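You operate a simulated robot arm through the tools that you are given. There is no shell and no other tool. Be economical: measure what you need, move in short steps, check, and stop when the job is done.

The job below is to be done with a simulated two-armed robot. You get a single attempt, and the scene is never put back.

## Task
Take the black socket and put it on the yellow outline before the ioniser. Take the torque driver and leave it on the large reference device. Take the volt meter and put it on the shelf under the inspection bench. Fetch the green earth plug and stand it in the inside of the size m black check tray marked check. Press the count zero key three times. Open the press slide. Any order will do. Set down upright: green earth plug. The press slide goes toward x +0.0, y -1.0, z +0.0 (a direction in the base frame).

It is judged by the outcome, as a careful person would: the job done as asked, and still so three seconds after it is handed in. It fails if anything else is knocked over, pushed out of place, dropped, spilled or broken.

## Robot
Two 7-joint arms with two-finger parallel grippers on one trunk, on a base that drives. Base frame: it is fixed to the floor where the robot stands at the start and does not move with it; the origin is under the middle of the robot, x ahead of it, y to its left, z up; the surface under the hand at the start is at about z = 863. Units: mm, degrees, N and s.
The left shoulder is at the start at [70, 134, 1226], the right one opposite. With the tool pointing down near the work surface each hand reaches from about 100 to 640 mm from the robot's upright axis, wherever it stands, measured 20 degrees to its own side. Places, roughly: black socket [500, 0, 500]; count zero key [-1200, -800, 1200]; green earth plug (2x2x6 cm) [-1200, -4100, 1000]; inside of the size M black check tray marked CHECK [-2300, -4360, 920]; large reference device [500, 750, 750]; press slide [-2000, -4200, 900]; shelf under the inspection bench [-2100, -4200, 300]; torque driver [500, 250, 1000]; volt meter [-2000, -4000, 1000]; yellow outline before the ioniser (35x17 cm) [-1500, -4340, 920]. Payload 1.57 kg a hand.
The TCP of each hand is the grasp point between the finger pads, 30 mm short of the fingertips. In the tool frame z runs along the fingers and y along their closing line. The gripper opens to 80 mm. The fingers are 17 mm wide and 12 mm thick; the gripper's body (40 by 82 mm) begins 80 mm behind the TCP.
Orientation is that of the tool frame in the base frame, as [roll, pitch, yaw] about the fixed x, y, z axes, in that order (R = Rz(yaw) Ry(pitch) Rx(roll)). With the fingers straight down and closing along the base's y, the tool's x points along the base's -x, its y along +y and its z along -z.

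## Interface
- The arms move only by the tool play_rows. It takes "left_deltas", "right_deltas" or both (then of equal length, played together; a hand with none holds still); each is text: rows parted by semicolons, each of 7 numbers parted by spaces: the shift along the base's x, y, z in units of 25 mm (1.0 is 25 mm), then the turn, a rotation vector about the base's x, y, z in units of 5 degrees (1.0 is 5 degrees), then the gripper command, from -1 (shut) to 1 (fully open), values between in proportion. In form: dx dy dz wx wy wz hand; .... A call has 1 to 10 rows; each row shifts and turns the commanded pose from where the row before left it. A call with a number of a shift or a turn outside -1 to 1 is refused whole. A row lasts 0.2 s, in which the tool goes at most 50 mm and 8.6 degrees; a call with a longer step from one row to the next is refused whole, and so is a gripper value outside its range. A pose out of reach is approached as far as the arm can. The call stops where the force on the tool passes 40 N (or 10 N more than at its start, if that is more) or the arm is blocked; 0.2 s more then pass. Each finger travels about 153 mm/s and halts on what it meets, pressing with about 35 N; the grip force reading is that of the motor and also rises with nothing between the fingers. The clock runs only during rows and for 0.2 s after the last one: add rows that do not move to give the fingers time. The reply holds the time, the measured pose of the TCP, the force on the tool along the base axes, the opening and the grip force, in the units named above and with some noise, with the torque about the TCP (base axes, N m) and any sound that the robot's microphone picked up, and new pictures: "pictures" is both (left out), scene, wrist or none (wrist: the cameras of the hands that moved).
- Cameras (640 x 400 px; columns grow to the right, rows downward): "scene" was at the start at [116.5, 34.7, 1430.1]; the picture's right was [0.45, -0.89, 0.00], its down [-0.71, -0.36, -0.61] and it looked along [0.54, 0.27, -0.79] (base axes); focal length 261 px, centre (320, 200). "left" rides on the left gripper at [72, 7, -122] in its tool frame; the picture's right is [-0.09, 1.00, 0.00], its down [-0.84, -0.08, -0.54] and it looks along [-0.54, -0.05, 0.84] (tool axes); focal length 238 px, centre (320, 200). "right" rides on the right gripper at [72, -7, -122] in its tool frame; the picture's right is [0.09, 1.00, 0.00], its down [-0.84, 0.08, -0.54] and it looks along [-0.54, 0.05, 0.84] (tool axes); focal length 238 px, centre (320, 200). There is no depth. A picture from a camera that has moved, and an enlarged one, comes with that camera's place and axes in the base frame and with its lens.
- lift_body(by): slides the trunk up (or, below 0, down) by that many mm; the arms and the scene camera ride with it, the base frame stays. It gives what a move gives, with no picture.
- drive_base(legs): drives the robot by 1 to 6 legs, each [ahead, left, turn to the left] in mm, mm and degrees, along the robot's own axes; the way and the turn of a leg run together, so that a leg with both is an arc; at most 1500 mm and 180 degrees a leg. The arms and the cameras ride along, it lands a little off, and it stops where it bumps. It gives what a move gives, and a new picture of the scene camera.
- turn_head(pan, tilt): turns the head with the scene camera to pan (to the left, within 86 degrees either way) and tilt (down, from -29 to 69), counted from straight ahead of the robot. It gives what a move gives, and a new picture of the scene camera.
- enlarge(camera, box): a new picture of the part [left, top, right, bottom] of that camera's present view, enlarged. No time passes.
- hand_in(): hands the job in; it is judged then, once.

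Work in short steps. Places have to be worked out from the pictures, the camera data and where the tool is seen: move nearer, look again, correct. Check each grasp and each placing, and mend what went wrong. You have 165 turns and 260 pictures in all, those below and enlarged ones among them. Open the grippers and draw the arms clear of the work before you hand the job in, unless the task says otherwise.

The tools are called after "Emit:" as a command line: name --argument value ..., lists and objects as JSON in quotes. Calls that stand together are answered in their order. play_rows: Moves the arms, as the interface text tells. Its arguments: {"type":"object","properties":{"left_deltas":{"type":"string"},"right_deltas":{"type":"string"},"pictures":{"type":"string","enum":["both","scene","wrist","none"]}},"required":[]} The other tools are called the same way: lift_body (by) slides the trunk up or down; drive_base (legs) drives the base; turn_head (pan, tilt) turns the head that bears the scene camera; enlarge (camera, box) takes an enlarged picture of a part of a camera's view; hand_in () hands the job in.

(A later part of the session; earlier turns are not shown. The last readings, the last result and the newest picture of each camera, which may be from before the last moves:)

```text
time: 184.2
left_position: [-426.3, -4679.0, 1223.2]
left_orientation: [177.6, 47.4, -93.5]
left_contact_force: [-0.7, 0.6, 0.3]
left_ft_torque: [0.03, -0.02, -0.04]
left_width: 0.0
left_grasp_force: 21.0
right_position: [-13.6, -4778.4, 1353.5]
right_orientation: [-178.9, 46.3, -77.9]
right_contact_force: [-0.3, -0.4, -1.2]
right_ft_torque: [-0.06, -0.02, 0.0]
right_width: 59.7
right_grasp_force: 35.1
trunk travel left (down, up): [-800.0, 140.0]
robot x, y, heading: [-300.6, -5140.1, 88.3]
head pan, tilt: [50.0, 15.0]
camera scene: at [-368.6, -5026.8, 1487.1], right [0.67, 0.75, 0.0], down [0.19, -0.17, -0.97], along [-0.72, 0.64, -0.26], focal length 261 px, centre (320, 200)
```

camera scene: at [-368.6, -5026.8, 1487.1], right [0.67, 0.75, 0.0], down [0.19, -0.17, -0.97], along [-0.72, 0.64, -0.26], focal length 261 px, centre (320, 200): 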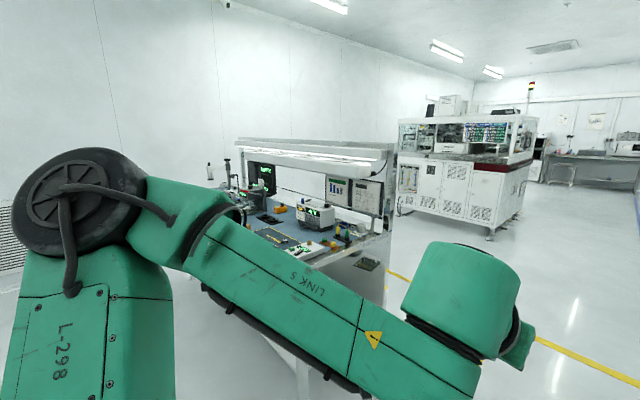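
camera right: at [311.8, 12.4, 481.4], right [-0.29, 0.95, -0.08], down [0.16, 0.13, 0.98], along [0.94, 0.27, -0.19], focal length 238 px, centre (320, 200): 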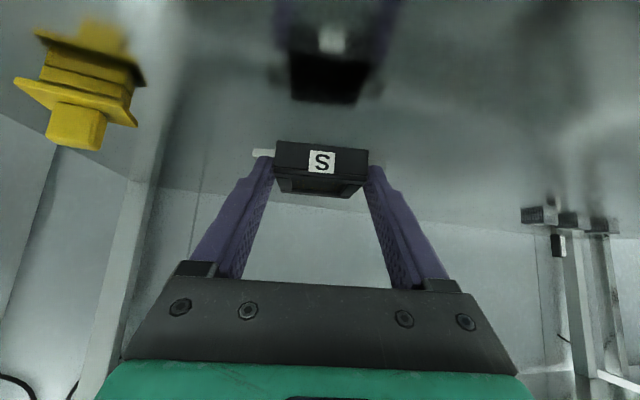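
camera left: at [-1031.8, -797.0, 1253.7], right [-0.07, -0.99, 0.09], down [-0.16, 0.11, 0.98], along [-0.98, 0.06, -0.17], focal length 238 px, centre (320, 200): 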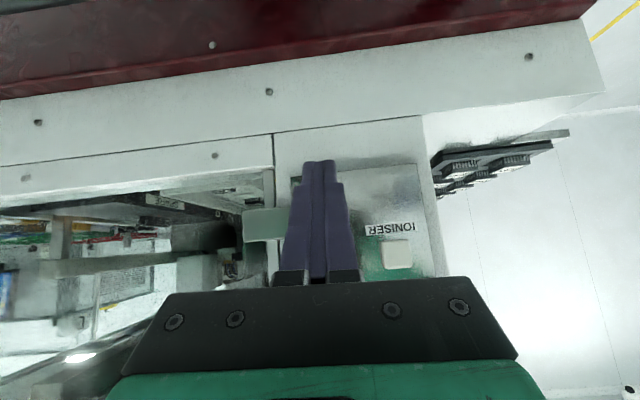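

The inspection bench is visible. I drive left along it (staying back) and look.

Emit:
drive_base --legs '[[0, 1250, 0]]'

Emit:
turn_head --pan 15 --tilt 25

```text
time: 190.6
left_position: [-1701.1, -4638.9, 1222.9]
left_orientation: [177.7, 47.4, -93.7]
left_contact_force: [0.1, -0.6, 0.2]
left_ft_torque: [-0.01, -0.02, -0.03]
left_width: 0.0
left_grasp_force: 20.8
right_position: [-1290.6, -4740.3, 1353.3]
right_orientation: [-179.0, 46.4, -77.9]
right_contact_force: [0.4, -0.2, -0.6]
right_ft_torque: [-0.07, 0.03, -0.01]
right_width: 59.8
right_grasp_force: 35.2
trunk travel left (down, up): [-800.0, 140.0]
robot x, y, heading: [-1572.6, -5102.8, 88.2]
head pan, tilt: [50.0, 15.0]
camera scene: at [-1643.7, -4988.4, 1487.1], right [0.67, 0.75, 0.0], down [0.19, -0.17, -0.97], along [-0.72, 0.64, -0.26], focal length 261 px, centre (320, 200)
```

scene: 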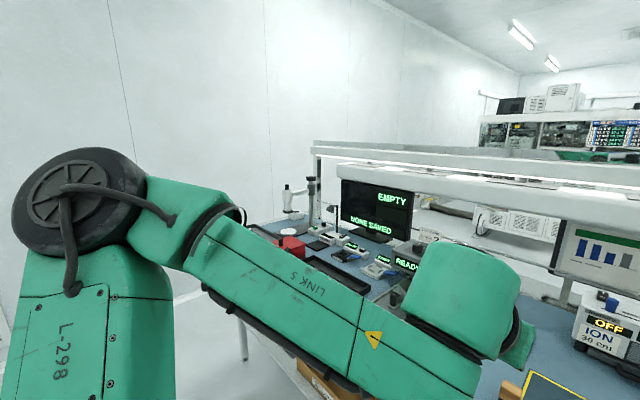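

```text
time: 191.7
left_position: [-1702.2, -4639.9, 1223.1]
left_orientation: [177.7, 47.4, -93.7]
left_contact_force: [-0.4, 0.1, 1.1]
left_ft_torque: [-0.03, 0.03, 0.0]
left_width: 0.1
left_grasp_force: 21.1
right_position: [-1290.1, -4740.1, 1352.8]
right_orientation: [-179.0, 46.4, -77.9]
right_contact_force: [0.3, -0.8, -1.1]
right_ft_torque: [-0.07, -0.01, 0.02]
right_width: 59.8
right_grasp_force: 35.3
trunk travel left (down, up): [-800.0, 140.0]
robot x, y, heading: [-1575.0, -5100.4, 88.2]
head pan, tilt: [15.0, 25.0]
camera scene: at [-1596.0, -4961.0, 1470.9], right [0.97, 0.23, 0.0], down [0.1, -0.41, -0.91], along [-0.21, 0.88, -0.42], focal length 261 px, centre (320, 200)
```

scene: 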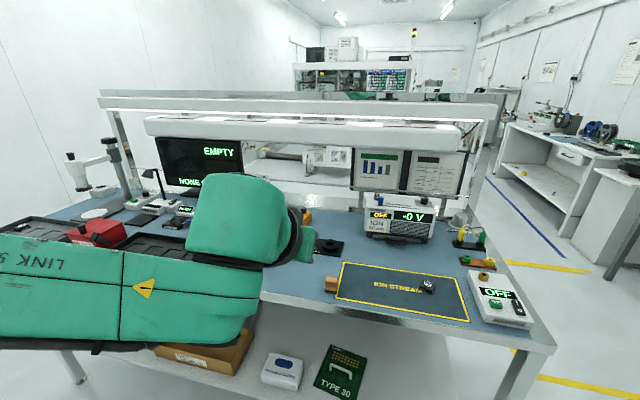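

I see the ioniser with the yellow "ION STREAM" outline before it, plugs at right. I enlarge for details.

Emit:
enlarge --camera "scene" --box '[310, 180, 550, 330]'

Emit:
enlarge --camera "scene" --box '[60, 130, 220, 240]'

```text
2.67 times, centred on (430, 255) of scene
camera zoom: at [-1596.0, -4961.0, 1470.9], right [0.97, 0.23, 0.0], down [0.1, -0.41, -0.91], along [-0.21, 0.88, -0.42], focal length 695 px, centre (27, 53)
```

zoom: 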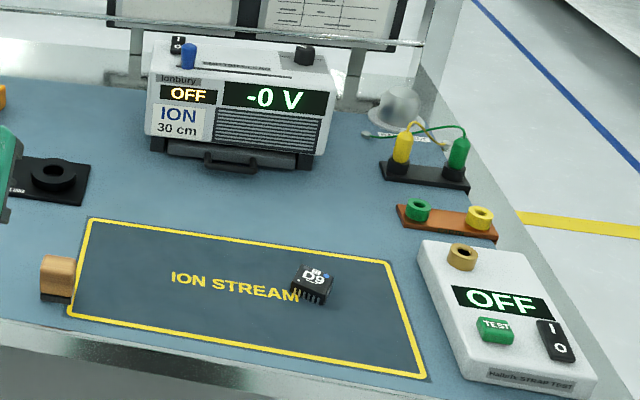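

```text
3.64 times, centred on (140, 185) of scene
camera zoom: at [-1596.0, -4961.0, 1470.9], right [0.97, 0.23, 0.0], down [0.1, -0.41, -0.91], along [-0.21, 0.88, -0.42], focal length 948 px, centre (974, 254)
```

zoom: 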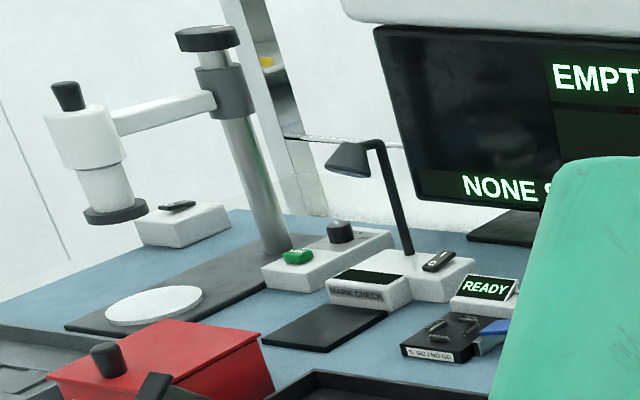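

Bench z≈902; outline spans x −1682…−1331, y −4410…−4243 with chip D9 at its right. I'll set the socket at about (−1580, −4326). First I lower and straighten the right hand and fold the left hand back.

Emit:
play_rows --left_deltas "0 -0.6 0 -1 0 0 -1;0 -0.6 0 -1 0 0 -1;0 -0.6 0 -1 0 0 -1;0 -0.6 0 -1 0 0 -1;0 -0.6 0 -1 0 0 -1;0 -0.6 0 -1 0 0 -1;0 -0.6 0 -1 0 0 -1;0 -0.6 0 -1 0 0 -1;0 -0.6 0 -1 0 0 -1;0 -0.6 0 -0.4 0 0 -1" --right_deltas "0 0 -1 0 0 -0.25 -1;0 0 -1 0 0 -0.25 -1;0 0 -1 0 0 -0.25 -1;0 0 -1 0 0 -0.25 -1;0 0 -1 0 0 -0.25 -1;0 0 -1 0 0 -0.25 -1;0 0 -1 0 0 -0.25 -1;0 0 -1 0 0 -0.25 -1;0 0 -1 0 0 -0.25 -1;0 0 -1 0 0 -0.25 -1" --pictures "none"

Emit:
drive_base --legs '[[0, 155, 2], [200, 0, 0]]'

Emit:
turn_head --pan -20 --tilt 40

```text
time: 193.8
left_position: [-1702.2, -4790.6, 1224.6]
left_orientation: [-179.6, 0.4, -92.4]
left_contact_force: [0.1, 0.9, -0.1]
left_ft_torque: [-0.01, 0.03, -0.02]
left_width: 0.2
left_grasp_force: 21.0
right_position: [-1288.5, -4733.7, 1107.3]
right_orientation: [-178.9, 46.8, -90.3]
right_contact_force: [-0.6, -0.8, -1.9]
right_ft_torque: [-0.05, 0.01, -0.01]
right_width: 59.7
right_grasp_force: 35.4
right hand out of reach, approached as far as the arm can: row 9, 10
trunk travel left (down, up): [-800.0, 140.0]
robot x, y, heading: [-1577.5, -5102.4, 88.5]
head pan, tilt: [15.0, 25.0]
```

```text
time: 196.4
left_position: [-1870.9, -4596.2, 1223.7]
left_orientation: [-179.7, 0.6, -90.4]
left_contact_force: [-0.3, -0.6, 0.8]
left_ft_torque: [0.05, 0.03, 0.01]
left_width: 0.0
left_grasp_force: 21.5
right_position: [-1459.5, -4524.2, 1105.9]
right_orientation: [-178.9, 46.5, -88.3]
right_contact_force: [0.5, -0.6, -1.2]
right_ft_torque: [-0.02, -0.01, -0.01]
right_width: 59.7
right_grasp_force: 35.0
trunk travel left (down, up): [-800.0, 140.0]
robot x, y, heading: [-1737.5, -4901.1, 90.3]
head pan, tilt: [15.0, 25.0]
camera scene: at [-1759.4, -4764.7, 1471.2], right [0.96, 0.27, 0.0], down [0.11, -0.41, -0.91], along [-0.24, 0.87, -0.42], focal length 261 px, centre (320, 200)
```

scene: 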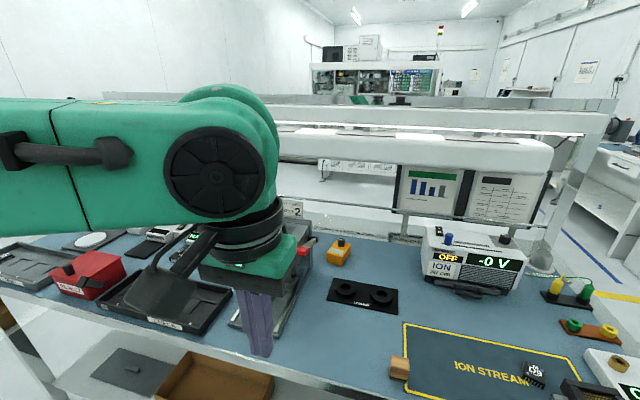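

```text
time: 197.5
left_position: [-1872.7, -4594.5, 1223.6]
left_orientation: [-179.6, 0.5, -90.4]
left_contact_force: [0.5, 0.7, -0.5]
left_ft_torque: [0.01, 0.03, 0.04]
left_width: 0.2
left_grasp_force: 21.1
right_position: [-1460.8, -4522.8, 1106.1]
right_orientation: [-178.9, 46.4, -88.3]
right_contact_force: [-0.6, -0.3, -1.7]
right_ft_torque: [-0.05, 0.01, -0.01]
right_width: 59.4
right_grasp_force: 35.1
trunk travel left (down, up): [-800.0, 140.0]
robot x, y, heading: [-1734.7, -4901.6, 90.3]
head pan, tilt: [-20.0, 40.0]
camera scene: at [-1707.1, -4770.4, 1447.6], right [0.94, -0.34, 0.0], down [-0.22, -0.61, -0.77], along [0.26, 0.72, -0.64], focal length 261 px, centre (320, 200)
```

scene: 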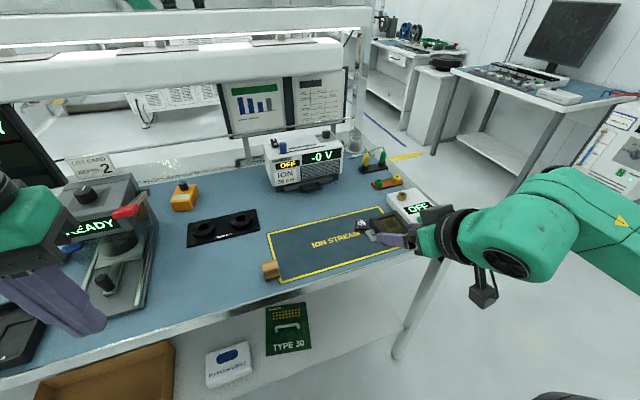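

Outline confirmed. I move the socket over (−1580, −4326) at z≈1010.

Emit:
play_rows --right_deltas "-0.69 0.94 -0.5 0 0 0 -1;-0.69 0.94 -0.5 0 0 0 -1;-0.69 0.94 -0.5 0 0 0 -1;-0.69 0.94 -0.5 0 0 0 -1;-0.69 0.94 -0.5 0 0 0 -1;-0.69 0.94 -0.5 0 0 0 -1;-0.69 0.94 -0.5 0 0 0 -1;0 0 -0.6 0 0 0 -1;0 0 0 0 0 0 -1" --pictures "both"

```text
time: 199.5
left_position: [-1872.1, -4594.2, 1222.9]
left_orientation: [-179.8, 0.5, -90.4]
left_contact_force: [-0.6, -0.5, 0.2]
left_ft_torque: [0.0, 0.01, -0.01]
left_width: 0.0
left_grasp_force: 21.9
right_position: [-1580.1, -4359.6, 1001.5]
right_orientation: [-179.1, 46.4, -88.4]
right_contact_force: [0.2, -0.5, -1.8]
right_ft_torque: [-0.03, -0.02, -0.01]
right_width: 60.1
right_grasp_force: 34.7
trunk travel left (down, up): [-800.0, 140.0]
robot x, y, heading: [-1736.2, -4897.6, 90.3]
head pan, tilt: [-20.0, 40.0]
camera scene: at [-1706.5, -4770.5, 1447.5], right [0.94, -0.34, 0.0], down [-0.22, -0.61, -0.77], along [0.26, 0.72, -0.64], focal length 261 px, centre (320, 200)
camera right: at [-1571.1, -4496.7, 1032.7], right [-0.99, -0.08, -0.08], down [-0.09, 0.18, 0.98], along [-0.06, 0.98, -0.19], focal length 238 px, centre (320, 200)
```

scene: 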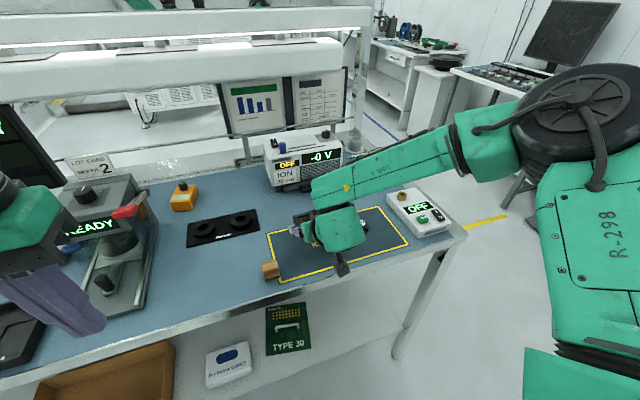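
right: 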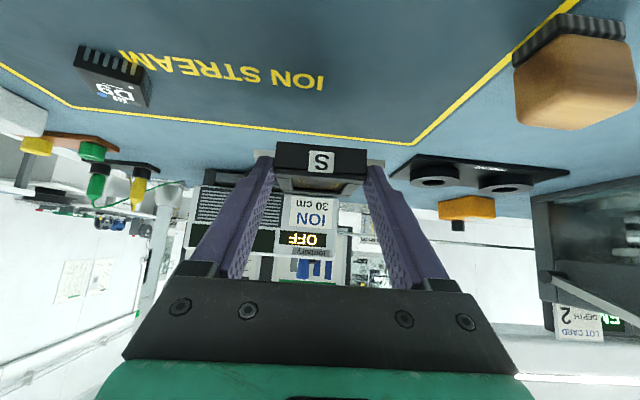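

Well over the outline. Descend to near contact.

Emit:
play_rows --right_deltas "0 0 -0.7 0 0 0 -1;0 0 -0.7 0 0 0 -1;0 0 -0.6 0 0 0 -1;0 0 -0.2 0 0 0 -1;0 0 0 0 0 0 -1" --pictures "wrist"

```text
time: 200.7
left_position: [-1873.6, -4596.6, 1224.6]
left_orientation: [-179.5, 0.6, -90.4]
left_contact_force: [0.4, 0.4, -0.2]
left_ft_torque: [0.05, 0.03, 0.0]
left_width: 0.0
left_grasp_force: 21.7
right_position: [-1580.7, -4358.7, 949.8]
right_orientation: [-178.9, 46.9, -88.5]
right_contact_force: [3.3, 6.5, 26.1]
right_ft_torque: [0.73, 0.33, -0.07]
right_width: 59.5
right_grasp_force: 34.8
trunk travel left (down, up): [-800.0, 140.0]
robot x, y, heading: [-1735.5, -4901.9, 90.5]
head pan, tilt: [-20.0, 40.0]
camera right: at [-1572.3, -4496.6, 981.0], right [-0.99, -0.08, -0.08], down [-0.09, 0.18, 0.98], along [-0.06, 0.98, -0.18], focal length 238 px, centre (320, 200)
```

right: 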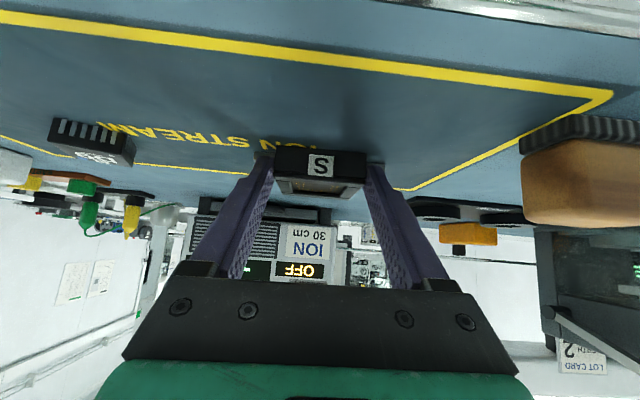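

Contact at z≈950 (bench ≈916). I relax a little, open, and back out along the tool axis.

Emit:
play_rows --right_deltas "0 0 0.1 0 0 0 -1;0 0 0 0 0 0 0.6;0 0 0 0 0 0 0.9;0 0 0 0 0 0 1;0 -0.5 0.4 0 0 0 1;0 -0.8 0.7 0 0 0 1;0 -0.8 0.8 0 0 0 1;0 -0.5 1 0 0 0 1;0 0 1 0 0 0 1;0 0 0 0 0 0 1" --pictures "both"

```text
time: 202.9
left_position: [-1872.4, -4593.8, 1222.6]
left_orientation: [-179.6, 0.4, -90.4]
left_contact_force: [0.3, 0.4, -0.6]
left_ft_torque: [-0.01, -0.01, 0.0]
left_width: 0.1
left_grasp_force: 21.5
right_position: [-1581.1, -4422.5, 1045.8]
right_orientation: [-178.9, 46.3, -88.3]
right_contact_force: [-0.4, -0.1, -0.6]
right_ft_torque: [0.01, -0.01, 0.02]
right_width: 79.8
right_grasp_force: 0.0
trunk travel left (down, up): [-800.0, 140.0]
robot x, y, heading: [-1731.8, -4902.8, 90.5]
head pan, tilt: [-20.0, 40.0]
camera scene: at [-1707.1, -4769.7, 1447.5], right [0.94, -0.34, 0.0], down [-0.22, -0.61, -0.77], along [0.26, 0.72, -0.64], focal length 261 px, centre (320, 200)
camera right: at [-1572.3, -4560.3, 1078.1], right [-0.99, -0.08, -0.08], down [-0.09, 0.18, 0.98], along [-0.06, 0.98, -0.19], focal length 238 px, centre (320, 200)
```

scene: 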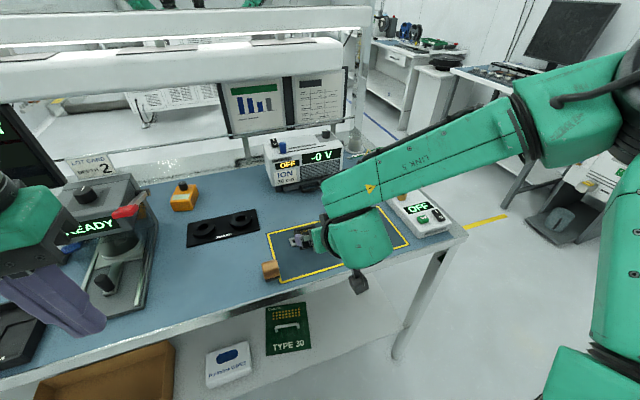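
right: 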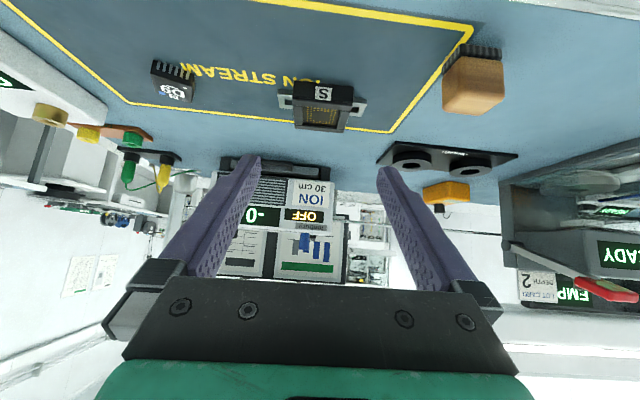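

The black socket rests inside the yellow outline. Next is the green earth plug near the bench's right end; I straighten the right hand, back out and drive around to that end.

Emit:
play_rows --right_deltas "0 -0.6 0.8 -0.4 0 0 1;0 -0.6 0.8 -1 0 0 1;0 -0.6 0.8 -1 0 0 1;0 -0.6 0.4 -1 0 0 1;0 -0.6 0.4 -1 0 0 1;0 -0.6 0.4 -1 0 0 1;0 -0.6 0 -1 0 0 1;0 -0.6 0 -1 0 0 1;0 -0.6 0 -1 0 0 1;0 -0.6 0 -0.9 0 0 1" --pictures "none"

Emit:
drive_base --legs '[[-200, 0, 0], [0, -1150, 0], [0, 0, 90], [0, -700, 0]]'

Emit:
turn_head --pan -10 --tilt 30

```text
time: 205.1
left_position: [-1872.6, -4593.9, 1223.4]
left_orientation: [-179.6, 0.5, -90.5]
left_contact_force: [0.7, 0.0, 0.0]
left_ft_torque: [0.01, -0.01, -0.01]
left_width: 0.0
left_grasp_force: 21.7
right_position: [-1581.1, -4572.4, 1137.8]
right_orientation: [179.9, -0.2, -88.7]
right_contact_force: [0.2, 0.1, -0.3]
right_ft_torque: [-0.01, -0.01, -0.02]
right_width: 80.1
right_grasp_force: 0.0
trunk travel left (down, up): [-800.0, 140.0]
robot x, y, heading: [-1735.6, -4902.8, 90.5]
head pan, tilt: [-20.0, 40.0]
```

```text
time: 219.4
left_position: [-904.8, -4545.5, 1223.3]
left_orientation: [-179.7, 0.5, 0.7]
left_contact_force: [-0.7, -0.7, 0.6]
left_ft_torque: [-0.04, -0.01, -0.01]
left_width: 0.1
left_grasp_force: 21.9
right_position: [-929.4, -4253.6, 1137.7]
right_orientation: [179.9, -0.1, 2.1]
right_contact_force: [0.1, 0.0, 0.4]
right_ft_torque: [-0.02, 0.01, 0.05]
right_width: 79.8
right_grasp_force: 0.1
trunk travel left (down, up): [-800.0, 140.0]
robot x, y, heading: [-597.1, -4402.0, -178.5]
head pan, tilt: [-20.0, 40.0]
camera scene: at [-730.5, -4375.2, 1447.5], right [0.32, 0.95, 0.0], down [0.61, -0.2, -0.77], along [-0.73, 0.25, -0.64], focal length 261 px, centre (320, 200)
```

scene: 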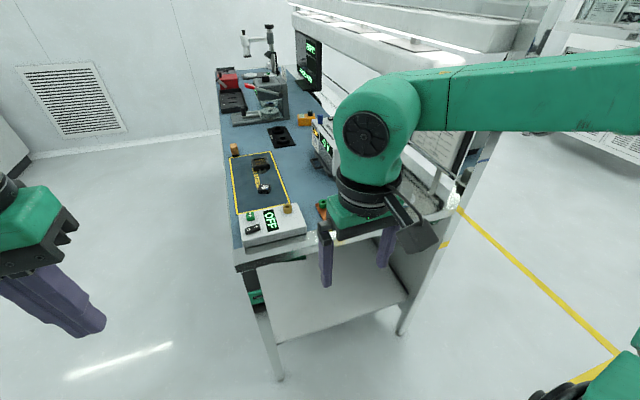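

```text
time: 220.2
left_position: [-904.6, -4543.7, 1224.8]
left_orientation: [-179.6, 0.5, 0.7]
left_contact_force: [0.6, -0.1, 0.3]
left_ft_torque: [-0.02, 0.0, 0.01]
left_width: 0.0
left_grasp_force: 21.7
right_position: [-930.1, -4251.9, 1138.9]
right_orientation: [180.0, -0.1, 2.1]
right_contact_force: [-0.8, -0.2, 1.0]
right_ft_torque: [0.03, -0.04, 0.0]
right_width: 79.9
right_grasp_force: 0.1
trunk travel left (down, up): [-800.0, 140.0]
robot x, y, heading: [-597.2, -4401.9, -178.6]
head pan, tilt: [-10.0, 30.0]
camera scene: at [-739.4, -4387.4, 1462.8], right [0.15, 0.99, 0.0], down [0.49, -0.08, -0.87], along [-0.86, 0.13, -0.5], focal length 261 px, centre (320, 200)
```

scene: 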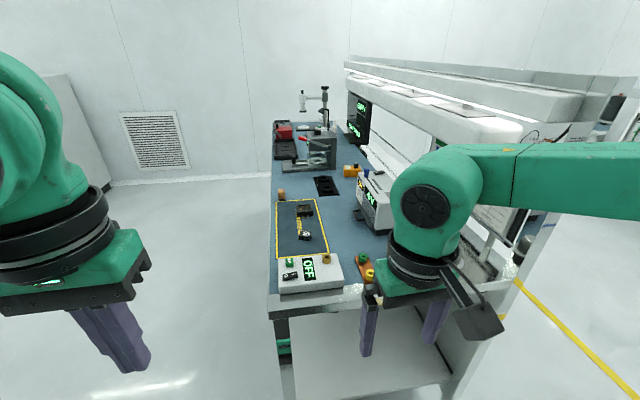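

I shift so the right hand lines up with the plug and use its wrist camera.

Emit:
drive_base --legs '[[120, -180, -1.5]]'

Emit:
play_rows --right_deltas "0 0 0 0 0 0 1" --pictures "wrist"

```text
time: 221.8
left_position: [-1030.3, -4361.5, 1223.4]
left_orientation: [-179.4, 0.6, -0.8]
left_contact_force: [-0.5, -0.5, -0.7]
left_ft_torque: [0.01, -0.02, 0.0]
left_width: 0.0
left_grasp_force: 21.5
right_position: [-1049.5, -4069.7, 1139.2]
right_orientation: [179.9, -0.1, 0.8]
right_contact_force: [-0.2, -0.2, -0.3]
right_ft_torque: [0.02, 0.04, -0.03]
right_width: 79.9
right_grasp_force: 0.0
trunk travel left (down, up): [-800.0, 140.0]
robot x, y, heading: [-723.6, -4223.8, 180.0]
head pan, tilt: [-10.0, 30.0]
camera scene: at [-861.0, -4211.5, 1463.1], right [0.17, 0.98, 0.0], down [0.49, -0.09, -0.87], along [-0.85, 0.15, -0.5], focal length 261 px, centre (320, 200)
```

scene: 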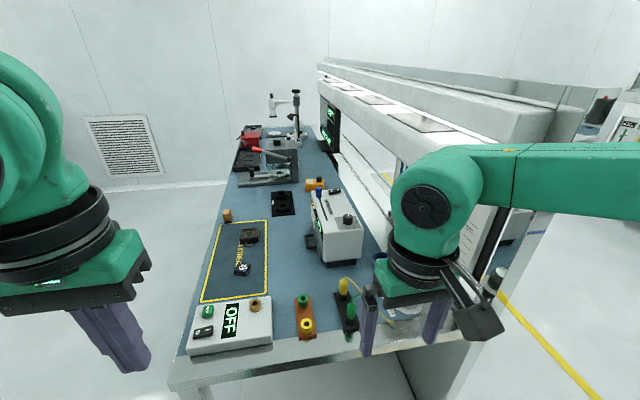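

```text
time: 222.2
left_position: [-1030.7, -4361.0, 1224.3]
left_orientation: [-179.6, 0.5, -0.8]
left_contact_force: [-0.5, -0.4, 0.4]
left_ft_torque: [0.03, -0.01, 0.0]
left_width: 0.2
left_grasp_force: 21.2
right_position: [-1051.4, -4068.2, 1138.3]
right_orientation: [179.9, -0.1, 0.7]
right_contact_force: [-0.8, -1.6, 0.0]
right_ft_torque: [0.01, -0.02, 0.0]
right_width: 79.7
right_grasp_force: 0.0
trunk travel left (down, up): [-800.0, 140.0]
robot x, y, heading: [-724.4, -4225.9, 180.0]
head pan, tilt: [-10.0, 30.0]
camera right: at [-979.3, -4061.1, 1259.7], right [0.1, -0.99, 0.0], down [-0.84, -0.09, 0.54], along [-0.54, -0.06, -0.84], focal length 238 px, centre (320, 200)
```

right: 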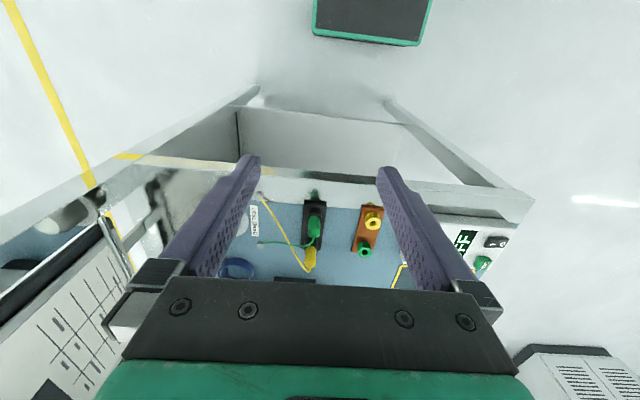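

Emit:
enlarge --camera "right" --box '[230, 180, 390, 280]'

Emit:
enlarge --camera "scene" --box '[280, 260, 408, 350]'

```text
4.00 times, centred on (310, 230) of right
camera zoom: at [-979.3, -4061.1, 1259.7], right [0.1, -0.99, 0.0], down [-0.84, -0.09, 0.54], along [-0.54, -0.06, -0.84], focal length 953 px, centre (360, 80)
```

zoom: 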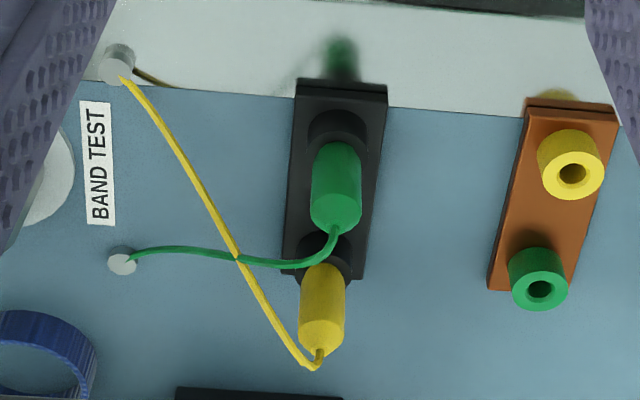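

```text
4.44 times, centred on (344, 305) of scene
camera zoom: at [-862.7, -4208.8, 1462.9], right [0.18, 0.98, 0.0], down [0.49, -0.09, -0.87], along [-0.85, 0.15, -0.5], focal length 1159 px, centre (213, -267)
```

zoom: 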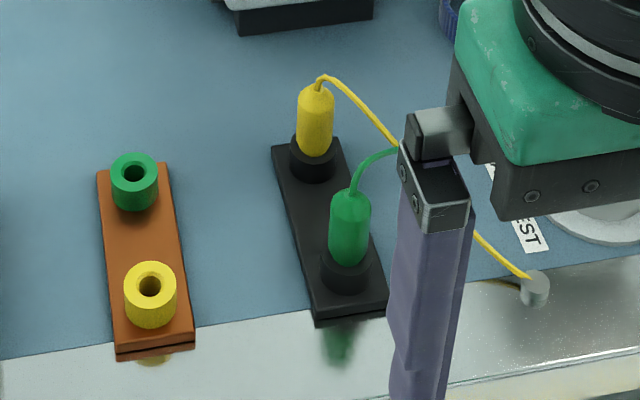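

The green plug stands at ≈(−1219, −4079), top z≈984, with its lead going to +y. I rotate the right hand by −90° so the fingers close along x, clear of the lead, and go above it.

Emit:
play_rows --right_deltas "-0.37 -0.02 0 0 0 -1 1;-0.37 -0.02 0 0 0 -1 1;-0.37 -0.02 0 0 0 -1 1;-0.37 -0.02 0 0 0 -1 1;-0.37 -0.02 0 0 0 -1 1;-0.37 -0.02 0 0 0 -1 1;-0.37 -0.02 0 0 0 -1 1;-0.37 -0.02 0 0 0 -1 1;-0.37 -0.02 0 0 0 -1 1;-0.37 -0.02 0 0 0 -1 1" --pictures "none"

Emit:
play_rows --right_deltas "-0.37 -0.02 0 0 0 -1 1;-0.37 -0.02 0 0 0 -1 1;-0.37 -0.02 0 0 0 -1 0.6;-0.37 -0.02 0 0 0 -1 0.4;-0.37 -0.02 0 0 0 -1 0.25;-0.37 -0.02 0 0 0 -1 0.25;-0.37 -0.02 0 0 0 -1 0.25;-0.37 -0.02 0 0 0 -1 0.25;0 0 -0.8 0 0 0 0.25;0 0 0 0 0 0 0.25" --pictures "both"

```text
time: 224.4
left_position: [-1032.2, -4361.7, 1223.2]
left_orientation: [-179.6, 0.5, -0.9]
left_contact_force: [-0.5, 0.7, -0.1]
left_ft_torque: [-0.04, 0.01, -0.03]
left_width: 0.0
left_grasp_force: 21.8
right_position: [-1144.1, -4074.2, 1136.1]
right_orientation: [179.9, 0.0, -49.4]
right_contact_force: [-0.9, -0.7, 0.1]
right_ft_torque: [0.0, -0.02, -0.01]
right_width: 80.1
right_grasp_force: 0.0
trunk travel left (down, up): [-800.0, 140.0]
robot x, y, heading: [-721.1, -4223.9, 179.9]
head pan, tilt: [-10.0, 30.0]
```

```text
time: 226.6
left_position: [-1031.5, -4360.6, 1223.6]
left_orientation: [-179.6, 0.5, -0.8]
left_contact_force: [-0.1, 0.6, -0.3]
left_ft_torque: [0.02, 0.04, 0.0]
left_width: 0.0
left_grasp_force: 21.2
right_position: [-1216.7, -4077.8, 1117.0]
right_orientation: [179.9, -0.1, -89.4]
right_contact_force: [0.0, 0.3, -0.6]
right_ft_torque: [-0.03, 0.04, 0.01]
right_width: 49.8
right_grasp_force: 0.0
trunk travel left (down, up): [-800.0, 140.0]
robot x, y, heading: [-719.6, -4227.4, 179.9]
head pan, tilt: [-10.0, 30.0]
camera scene: at [-862.7, -4208.6, 1462.9], right [0.18, 0.98, 0.0], down [0.49, -0.09, -0.87], along [-0.85, 0.15, -0.5], focal length 261 px, centre (320, 200)
camera right: at [-1208.7, -4149.0, 1238.8], right [-0.99, -0.1, 0.0], down [-0.09, 0.84, 0.54], along [-0.06, 0.54, -0.84], focal length 238 px, centre (320, 200)
```

scene: 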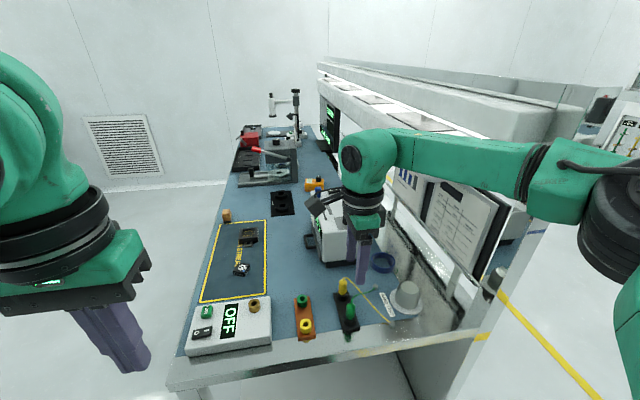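
right: 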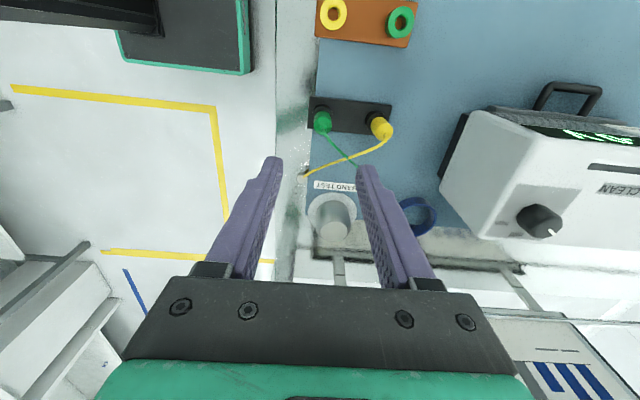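

Plug top ≈(−1220, −4084). Descend to z≈1015 and recheck.

Emit:
play_rows --right_deltas "-0.14 -0.22 -0.8 0 0 0 0.25;0 0 -0.9 0 0 0 0.25;0 0 -0.9 0 0 0 0.25;0 0 -0.9 0 0 0 0.25;0 0 -0.5 0 0 0 0.25;0 0 0 0 0 0 0.25" --pictures "both"

Emit:
enlarge --camera "scene" --box '[290, 220, 418, 340]'

```text
time: 228.0
left_position: [-1031.9, -4361.1, 1223.6]
left_orientation: [-179.7, 0.5, -0.7]
left_contact_force: [-0.4, -0.1, -0.5]
left_ft_torque: [0.02, -0.04, 0.02]
left_width: 0.0
left_grasp_force: 21.3
right_position: [-1220.4, -4083.2, 1018.4]
right_orientation: [179.9, -0.2, -89.3]
right_contact_force: [0.5, 0.7, -0.7]
right_ft_torque: [0.03, -0.01, 0.0]
right_width: 50.0
right_grasp_force: 0.0
trunk travel left (down, up): [-800.0, 140.0]
robot x, y, heading: [-723.6, -4225.0, 179.8]
head pan, tilt: [-10.0, 30.0]
camera scene: at [-862.6, -4208.6, 1462.9], right [0.18, 0.98, 0.0], down [0.49, -0.09, -0.87], along [-0.85, 0.15, -0.5], focal length 261 px, centre (320, 200)
camera right: at [-1211.8, -4154.4, 1139.3], right [-0.99, -0.1, 0.0], down [-0.09, 0.84, 0.54], along [-0.06, 0.54, -0.84], focal length 238 px, centre (320, 200)
```

scene: 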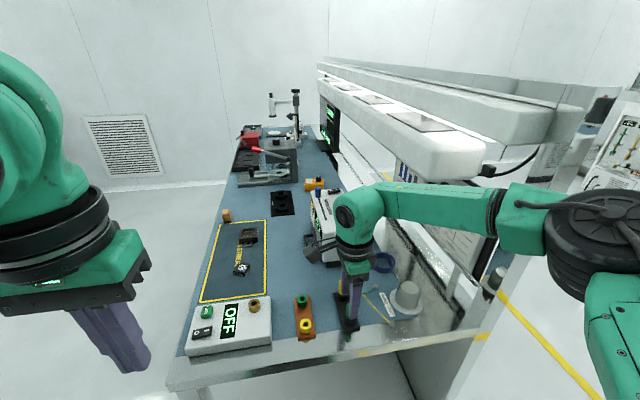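
right: 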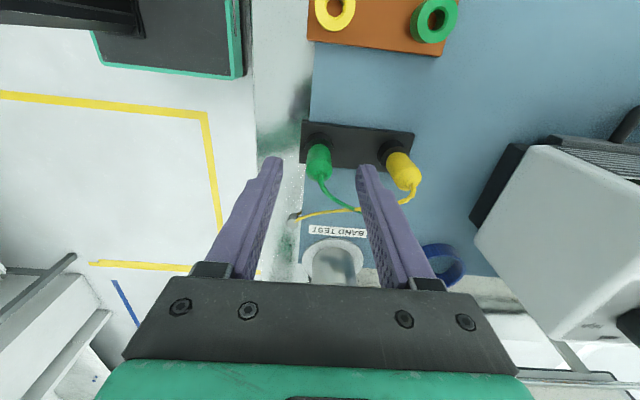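

```text
3.33 times, centred on (354, 280) of scene
camera zoom: at [-862.6, -4208.6, 1462.9], right [0.18, 0.98, 0.0], down [0.49, -0.09, -0.87], along [-0.85, 0.15, -0.5], focal length 869 px, centre (207, -67)
```

zoom: 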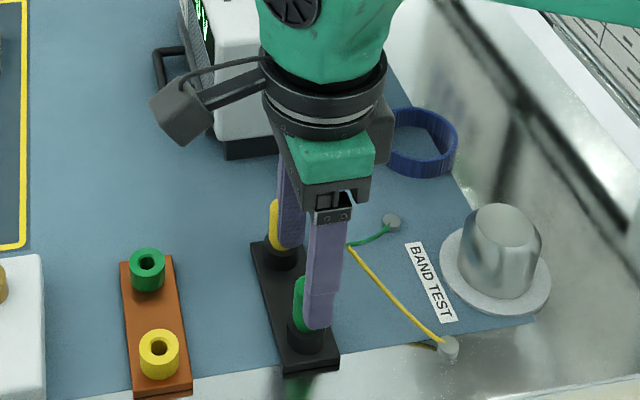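

Aligned within a few mm. Descend to 977 and close.

Emit:
play_rows --right_deltas "0 0.14 -0.7 0 0 0 0.25;0 0 -0.7 0 0 0 0.25;0 0 -0.26 0 0 0 0.25;0 0 0 0 0 0 0.25;0 0 0 0 0 0 -1;0 0 0 0 0 0 -1;0 0 0 0 0 0 -1" --pictures "wrist"

```text
time: 229.6
left_position: [-1036.0, -4360.7, 1222.7]
left_orientation: [-179.6, 0.3, -0.9]
left_contact_force: [1.2, 0.3, 0.0]
left_ft_torque: [0.02, 0.02, 0.01]
left_width: 0.1
left_grasp_force: 21.7
right_position: [-1217.7, -4073.9, 980.7]
right_orientation: [179.7, -0.2, -89.3]
right_contact_force: [-21.1, 0.5, 10.9]
right_ft_torque: [0.02, 0.91, -0.06]
right_width: 16.9
right_grasp_force: 32.1
right hand out of reach, approached as far as the arm can: row 1, 2
trunk travel left (down, up): [-800.0, 140.0]
robot x, y, heading: [-723.0, -4226.2, 179.6]
head pan, tilt: [-10.0, 30.0]
camera right: at [-1208.6, -4144.5, 1102.1], right [-0.99, -0.1, 0.01], down [-0.08, 0.84, 0.54], along [-0.06, 0.54, -0.84], focal length 238 px, centre (320, 200)
```

right: 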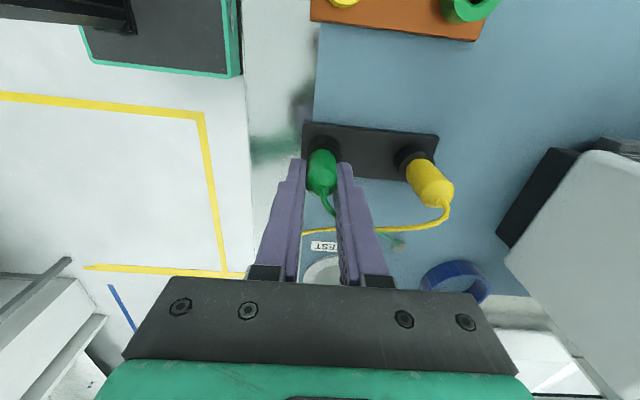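

Gripped at 17 mm. I relieve the side load and lift gently.

Emit:
play_rows --right_deltas "-0.08 0 0 0 0 0 -1;0 0 0.3 0 0 0 -1;0 0 0.4 0 0 0 -1;0 0 0.5 0 0 0 -1;0 0 0 0 0 0 -1" --pictures "wrist"

Emit:
enlarge --camera "scene" --box '[290, 220, 418, 340]'

```text
time: 230.8
left_position: [-1034.0, -4361.2, 1222.2]
left_orientation: [-179.6, 0.4, -0.8]
left_contact_force: [-0.1, 1.0, -0.3]
left_ft_torque: [0.02, -0.05, -0.01]
left_width: 0.1
left_grasp_force: 21.7
right_position: [-1211.5, -4072.1, 1010.6]
right_orientation: [-179.9, -0.1, -89.3]
right_contact_force: [0.1, 0.3, -0.7]
right_ft_torque: [0.02, -0.04, -0.01]
right_width: 17.2
right_grasp_force: 31.9
right hand out of reach, approached as far as the arm can: row 1
trunk travel left (down, up): [-800.0, 140.0]
robot x, y, heading: [-724.7, -4226.0, 179.8]
head pan, tilt: [-10.0, 30.0]
camera right: at [-1204.6, -4144.6, 1130.7], right [-0.99, -0.11, 0.0], down [-0.09, 0.84, 0.54], along [-0.06, 0.54, -0.84], focal length 238 px, centre (320, 200)
```

right: 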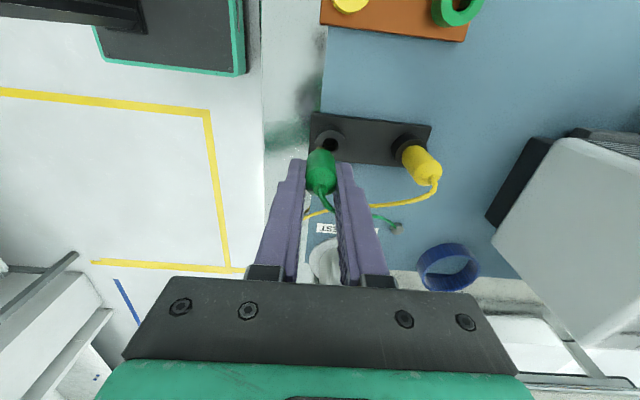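

```text
3.33 times, centred on (354, 280) of scene
camera zoom: at [-865.8, -4208.5, 1462.5], right [0.18, 0.98, 0.0], down [0.49, -0.09, -0.86], along [-0.85, 0.15, -0.5], focal length 869 px, centre (207, -67)
```

zoom: 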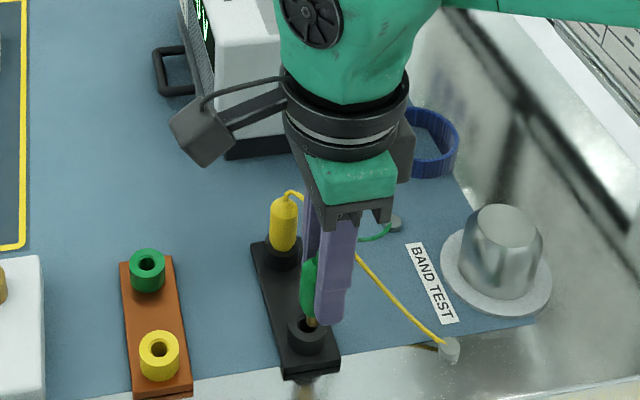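

The plug came out. I raise it and look closely, with attention to the lead.

Emit:
play_rows --right_deltas "0 0 1 0 0 0 -1;0 0 1 0 0 0 -1;0 0 1 0 0 0 -1;0 0 1 0 0 0 -1;0 0 1 0 0 0 -1;0.3 0 0.5 0 0 0 -1;0 0 0 0 0 0 -1" --pictures "scene"

Emit:
enlarge --camera "scene" --box '[280, 180, 460, 330]'

```text
time: 232.4
left_position: [-1031.0, -4360.7, 1223.7]
left_orientation: [-179.6, 0.5, -0.8]
left_contact_force: [-0.1, 0.1, 0.4]
left_ft_torque: [0.0, -0.01, 0.02]
left_width: 0.2
left_grasp_force: 21.2
right_position: [-1204.4, -4073.8, 1148.4]
right_orientation: [179.9, -0.1, -89.2]
right_contact_force: [-1.0, -0.7, -0.2]
right_ft_torque: [-0.02, -0.01, 0.01]
right_width: 17.3
right_grasp_force: 31.7
trunk travel left (down, up): [-800.0, 140.0]
robot x, y, heading: [-721.5, -4225.8, 180.0]
head pan, tilt: [-10.0, 30.0]
camera scene: at [-862.9, -4208.5, 1462.9], right [0.18, 0.98, 0.0], down [0.49, -0.09, -0.87], along [-0.85, 0.15, -0.5], focal length 261 px, centre (320, 200)
```

scene: 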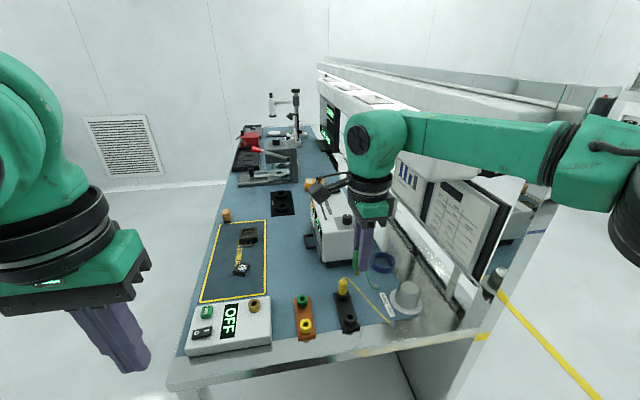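

```text
2.67 times, centred on (370, 255) of scene
camera zoom: at [-862.9, -4208.5, 1462.9], right [0.18, 0.98, 0.0], down [0.49, -0.09, -0.87], along [-0.85, 0.15, -0.5], focal length 695 px, centre (187, 53)
```

zoom: 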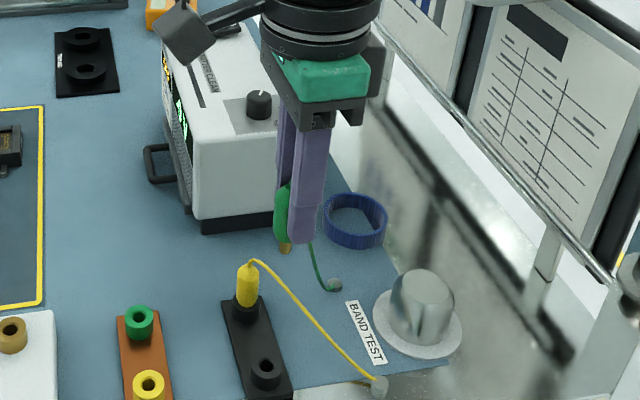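

The plug has a gold stub; its lead still appears tied to the post. I back up and check whether any pull is felt.

Emit:
drive_base --legs '[[-300, 0, 0]]'

Emit:
play_rows --right_deltas "0 0 0 0 0 0 -1" --pictures "wrist"

```text
time: 234.5
left_position: [-738.9, -4360.7, 1222.1]
left_orientation: [-179.5, 0.4, -0.9]
left_contact_force: [-0.8, -0.7, -0.1]
left_ft_torque: [0.03, -0.02, -0.02]
left_width: 0.2
left_grasp_force: 21.5
right_position: [-910.5, -4073.2, 1146.4]
right_orientation: [180.0, -0.1, -89.4]
right_contact_force: [0.0, -0.4, 0.0]
right_ft_torque: [-0.03, 0.02, 0.0]
right_width: 17.0
right_grasp_force: 32.6
trunk travel left (down, up): [-800.0, 140.0]
robot x, y, heading: [-426.4, -4227.7, 179.9]
head pan, tilt: [-10.0, 30.0]
camera scene: at [-570.6, -4209.0, 1462.6], right [0.18, 0.98, 0.0], down [0.49, -0.09, -0.86], along [-0.85, 0.15, -0.5], focal length 261 px, centre (320, 200)
```

scene: 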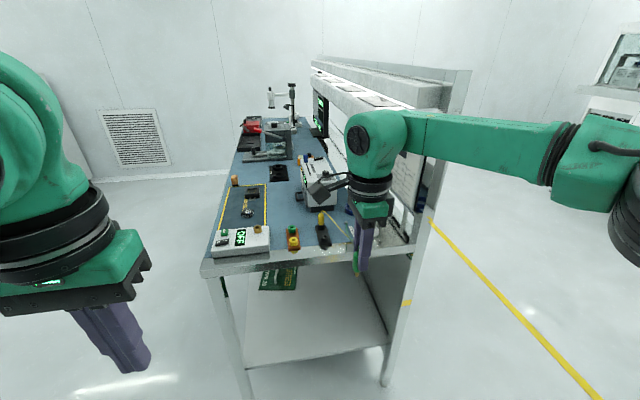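

```text
time: 234.9
left_position: [-737.3, -4361.2, 1223.4]
left_orientation: [-179.5, 0.5, -0.8]
left_contact_force: [-0.2, -0.8, -0.5]
left_ft_torque: [-0.02, -0.01, -0.02]
left_width: 0.0
left_grasp_force: 21.5
right_position: [-908.9, -4074.0, 1148.2]
right_orientation: [179.9, -0.1, -89.4]
right_contact_force: [-0.4, 0.4, -0.1]
right_ft_torque: [-0.01, 0.0, 0.04]
right_width: 17.6
right_grasp_force: 32.4
trunk travel left (down, up): [-800.0, 140.0]
robot x, y, heading: [-429.3, -4225.1, 179.7]
head pan, tilt: [-10.0, 30.0]
camera right: at [-901.2, -4145.1, 1269.0], right [-0.99, -0.1, 0.0], down [-0.09, 0.84, 0.54], along [-0.06, 0.54, -0.84], focal length 238 px, centre (320, 200)
```

right: 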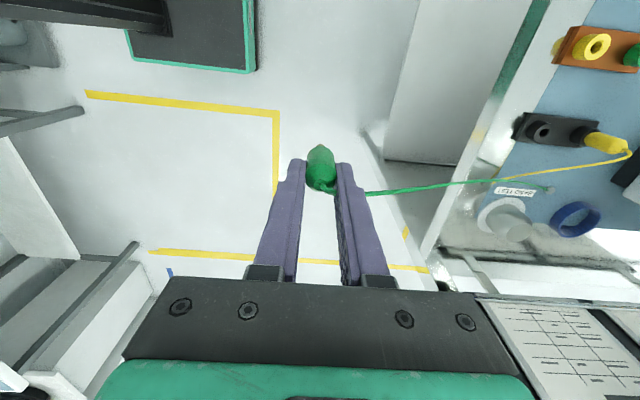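

No pull at all; the lead just pays out. I drive around to the operator side near the tray.

Emit:
drive_base --legs '[[0, 780, 0], [0, 0, -90], [0, 1450, 0]]'

Emit:
turn_head --pan 15 --tilt 30

```text
time: 249.7
left_position: [-1996.6, -4664.5, 1222.9]
left_orientation: [-179.7, 0.5, -92.3]
left_contact_force: [0.1, -0.1, -0.4]
left_ft_torque: [0.02, -0.01, -0.01]
left_width: 0.0
left_grasp_force: 21.4
right_position: [-1706.2, -4499.8, 1148.1]
right_orientation: [179.9, -0.1, 179.3]
right_contact_force: [-0.3, -0.4, -0.2]
right_ft_torque: [0.01, 0.0, 0.01]
right_width: 17.1
right_grasp_force: 32.5
trunk travel left (down, up): [-800.0, 140.0]
robot x, y, heading: [-1872.6, -4976.9, 88.5]
head pan, tilt: [-10.0, 30.0]
camera scene: at [-1850.9, -4836.4, 1462.9], right [0.98, -0.2, 0.0], down [-0.1, -0.49, -0.87], along [0.17, 0.85, -0.5], focal length 261 px, centre (320, 200)
```

scene: 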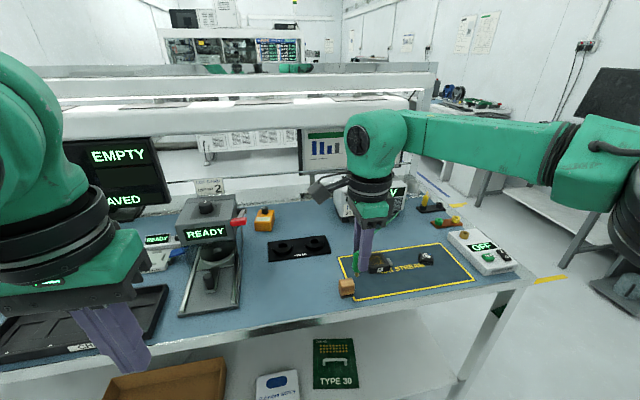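

```text
time: 250.6
left_position: [-1997.3, -4663.9, 1224.3]
left_orientation: [-179.7, 0.4, -92.3]
left_contact_force: [0.5, -1.0, -1.4]
left_ft_torque: [-0.01, 0.02, -0.04]
left_width: 0.1
left_grasp_force: 21.1
right_position: [-1706.3, -4499.7, 1148.2]
right_orientation: [179.8, -0.1, 179.3]
right_contact_force: [0.5, 0.4, -0.8]
right_ft_torque: [-0.01, 0.0, -0.03]
right_width: 17.5
right_grasp_force: 32.6
trunk travel left (down, up): [-800.0, 140.0]
robot x, y, heading: [-1870.1, -4974.8, 88.5]
head pan, tilt: [15.0, 30.0]
camera scene: at [-1890.7, -4837.1, 1462.9], right [0.97, 0.23, 0.0], down [0.12, -0.49, -0.87], along [-0.2, 0.84, -0.5], focal length 261 px, centre (320, 200)
```

scene: 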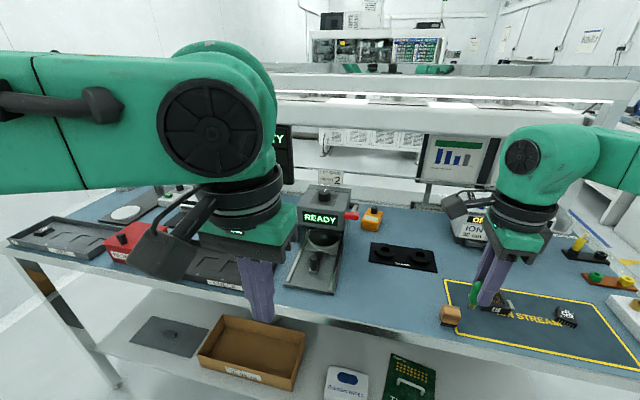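

The tray at ≈(−2289, −4377) appears to be the CHECK tray. I drive left so the right hand is in front of it and look.

Emit:
drive_base --legs '[[0, 560, 1.5]]'

Emit:
turn_head --pan -10 --tilt 45

Emit:
enlarge --camera "scene" --box '[200, 130, 440, 280]'

```text
time: 253.8
left_position: [-2558.8, -4656.8, 1222.3]
left_orientation: [-179.7, 0.4, -91.3]
left_contact_force: [-0.4, 0.6, 0.1]
left_ft_torque: [0.01, -0.02, -0.02]
left_width: 0.0
left_grasp_force: 21.5
right_position: [-2271.1, -4486.4, 1147.9]
right_orientation: [179.8, -0.2, -179.8]
right_contact_force: [0.2, -0.7, 0.0]
right_ft_torque: [0.01, -0.04, 0.02]
right_width: 17.5
right_grasp_force: 32.2
trunk travel left (down, up): [-800.0, 140.0]
robot x, y, heading: [-2427.8, -4965.5, 89.7]
head pan, tilt: [15.0, 30.0]
camera scene: at [-2448.6, -4827.0, 1462.9], right [0.97, 0.25, 0.0], down [0.12, -0.48, -0.87], along [-0.22, 0.84, -0.5], focal length 261 px, centre (320, 200)
```

scene: 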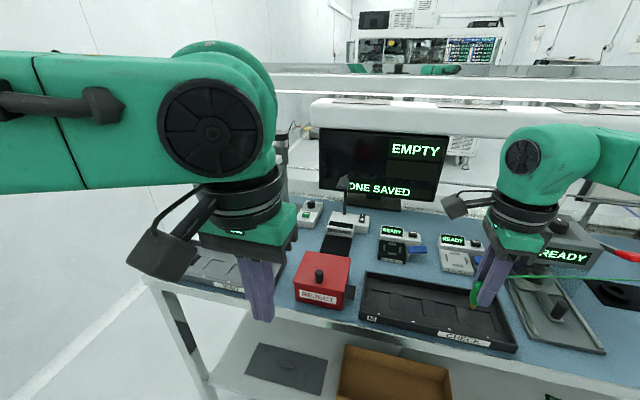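

```text
time: 254.7
left_position: [-2560.6, -4656.8, 1223.0]
left_orientation: [-179.6, 0.5, -91.3]
left_contact_force: [0.4, 0.5, 0.5]
left_ft_torque: [0.02, -0.01, -0.01]
left_width: 0.0
left_grasp_force: 21.7
right_position: [-2272.8, -4485.8, 1148.1]
right_orientation: [179.9, 0.0, -179.9]
right_contact_force: [0.5, -0.2, -0.6]
right_ft_torque: [0.0, -0.02, 0.02]
right_width: 17.5
right_grasp_force: 32.7
trunk travel left (down, up): [-800.0, 140.0]
robot x, y, heading: [-2432.7, -4962.9, 89.4]
head pan, tilt: [-10.0, 45.0]
camera scene: at [-2413.1, -4834.7, 1440.3], right [0.98, -0.18, 0.0], down [-0.13, -0.69, -0.71], along [0.13, 0.7, -0.71], focal length 261 px, centre (320, 200)
```

scene: 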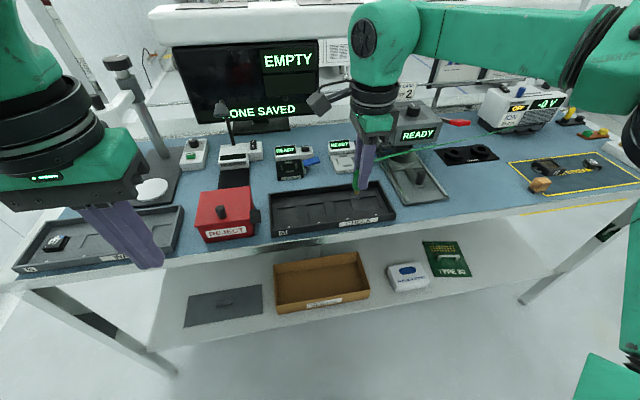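

```text
2.67 times, centred on (320, 205) of scene
camera zoom: at [-2413.1, -4834.7, 1440.3], right [0.98, -0.18, 0.0], down [-0.13, -0.69, -0.71], along [0.13, 0.7, -0.71], focal length 695 px, centre (320, 187)
```

zoom: 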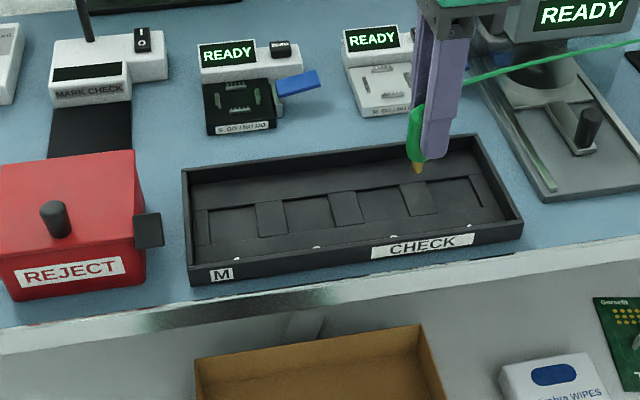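

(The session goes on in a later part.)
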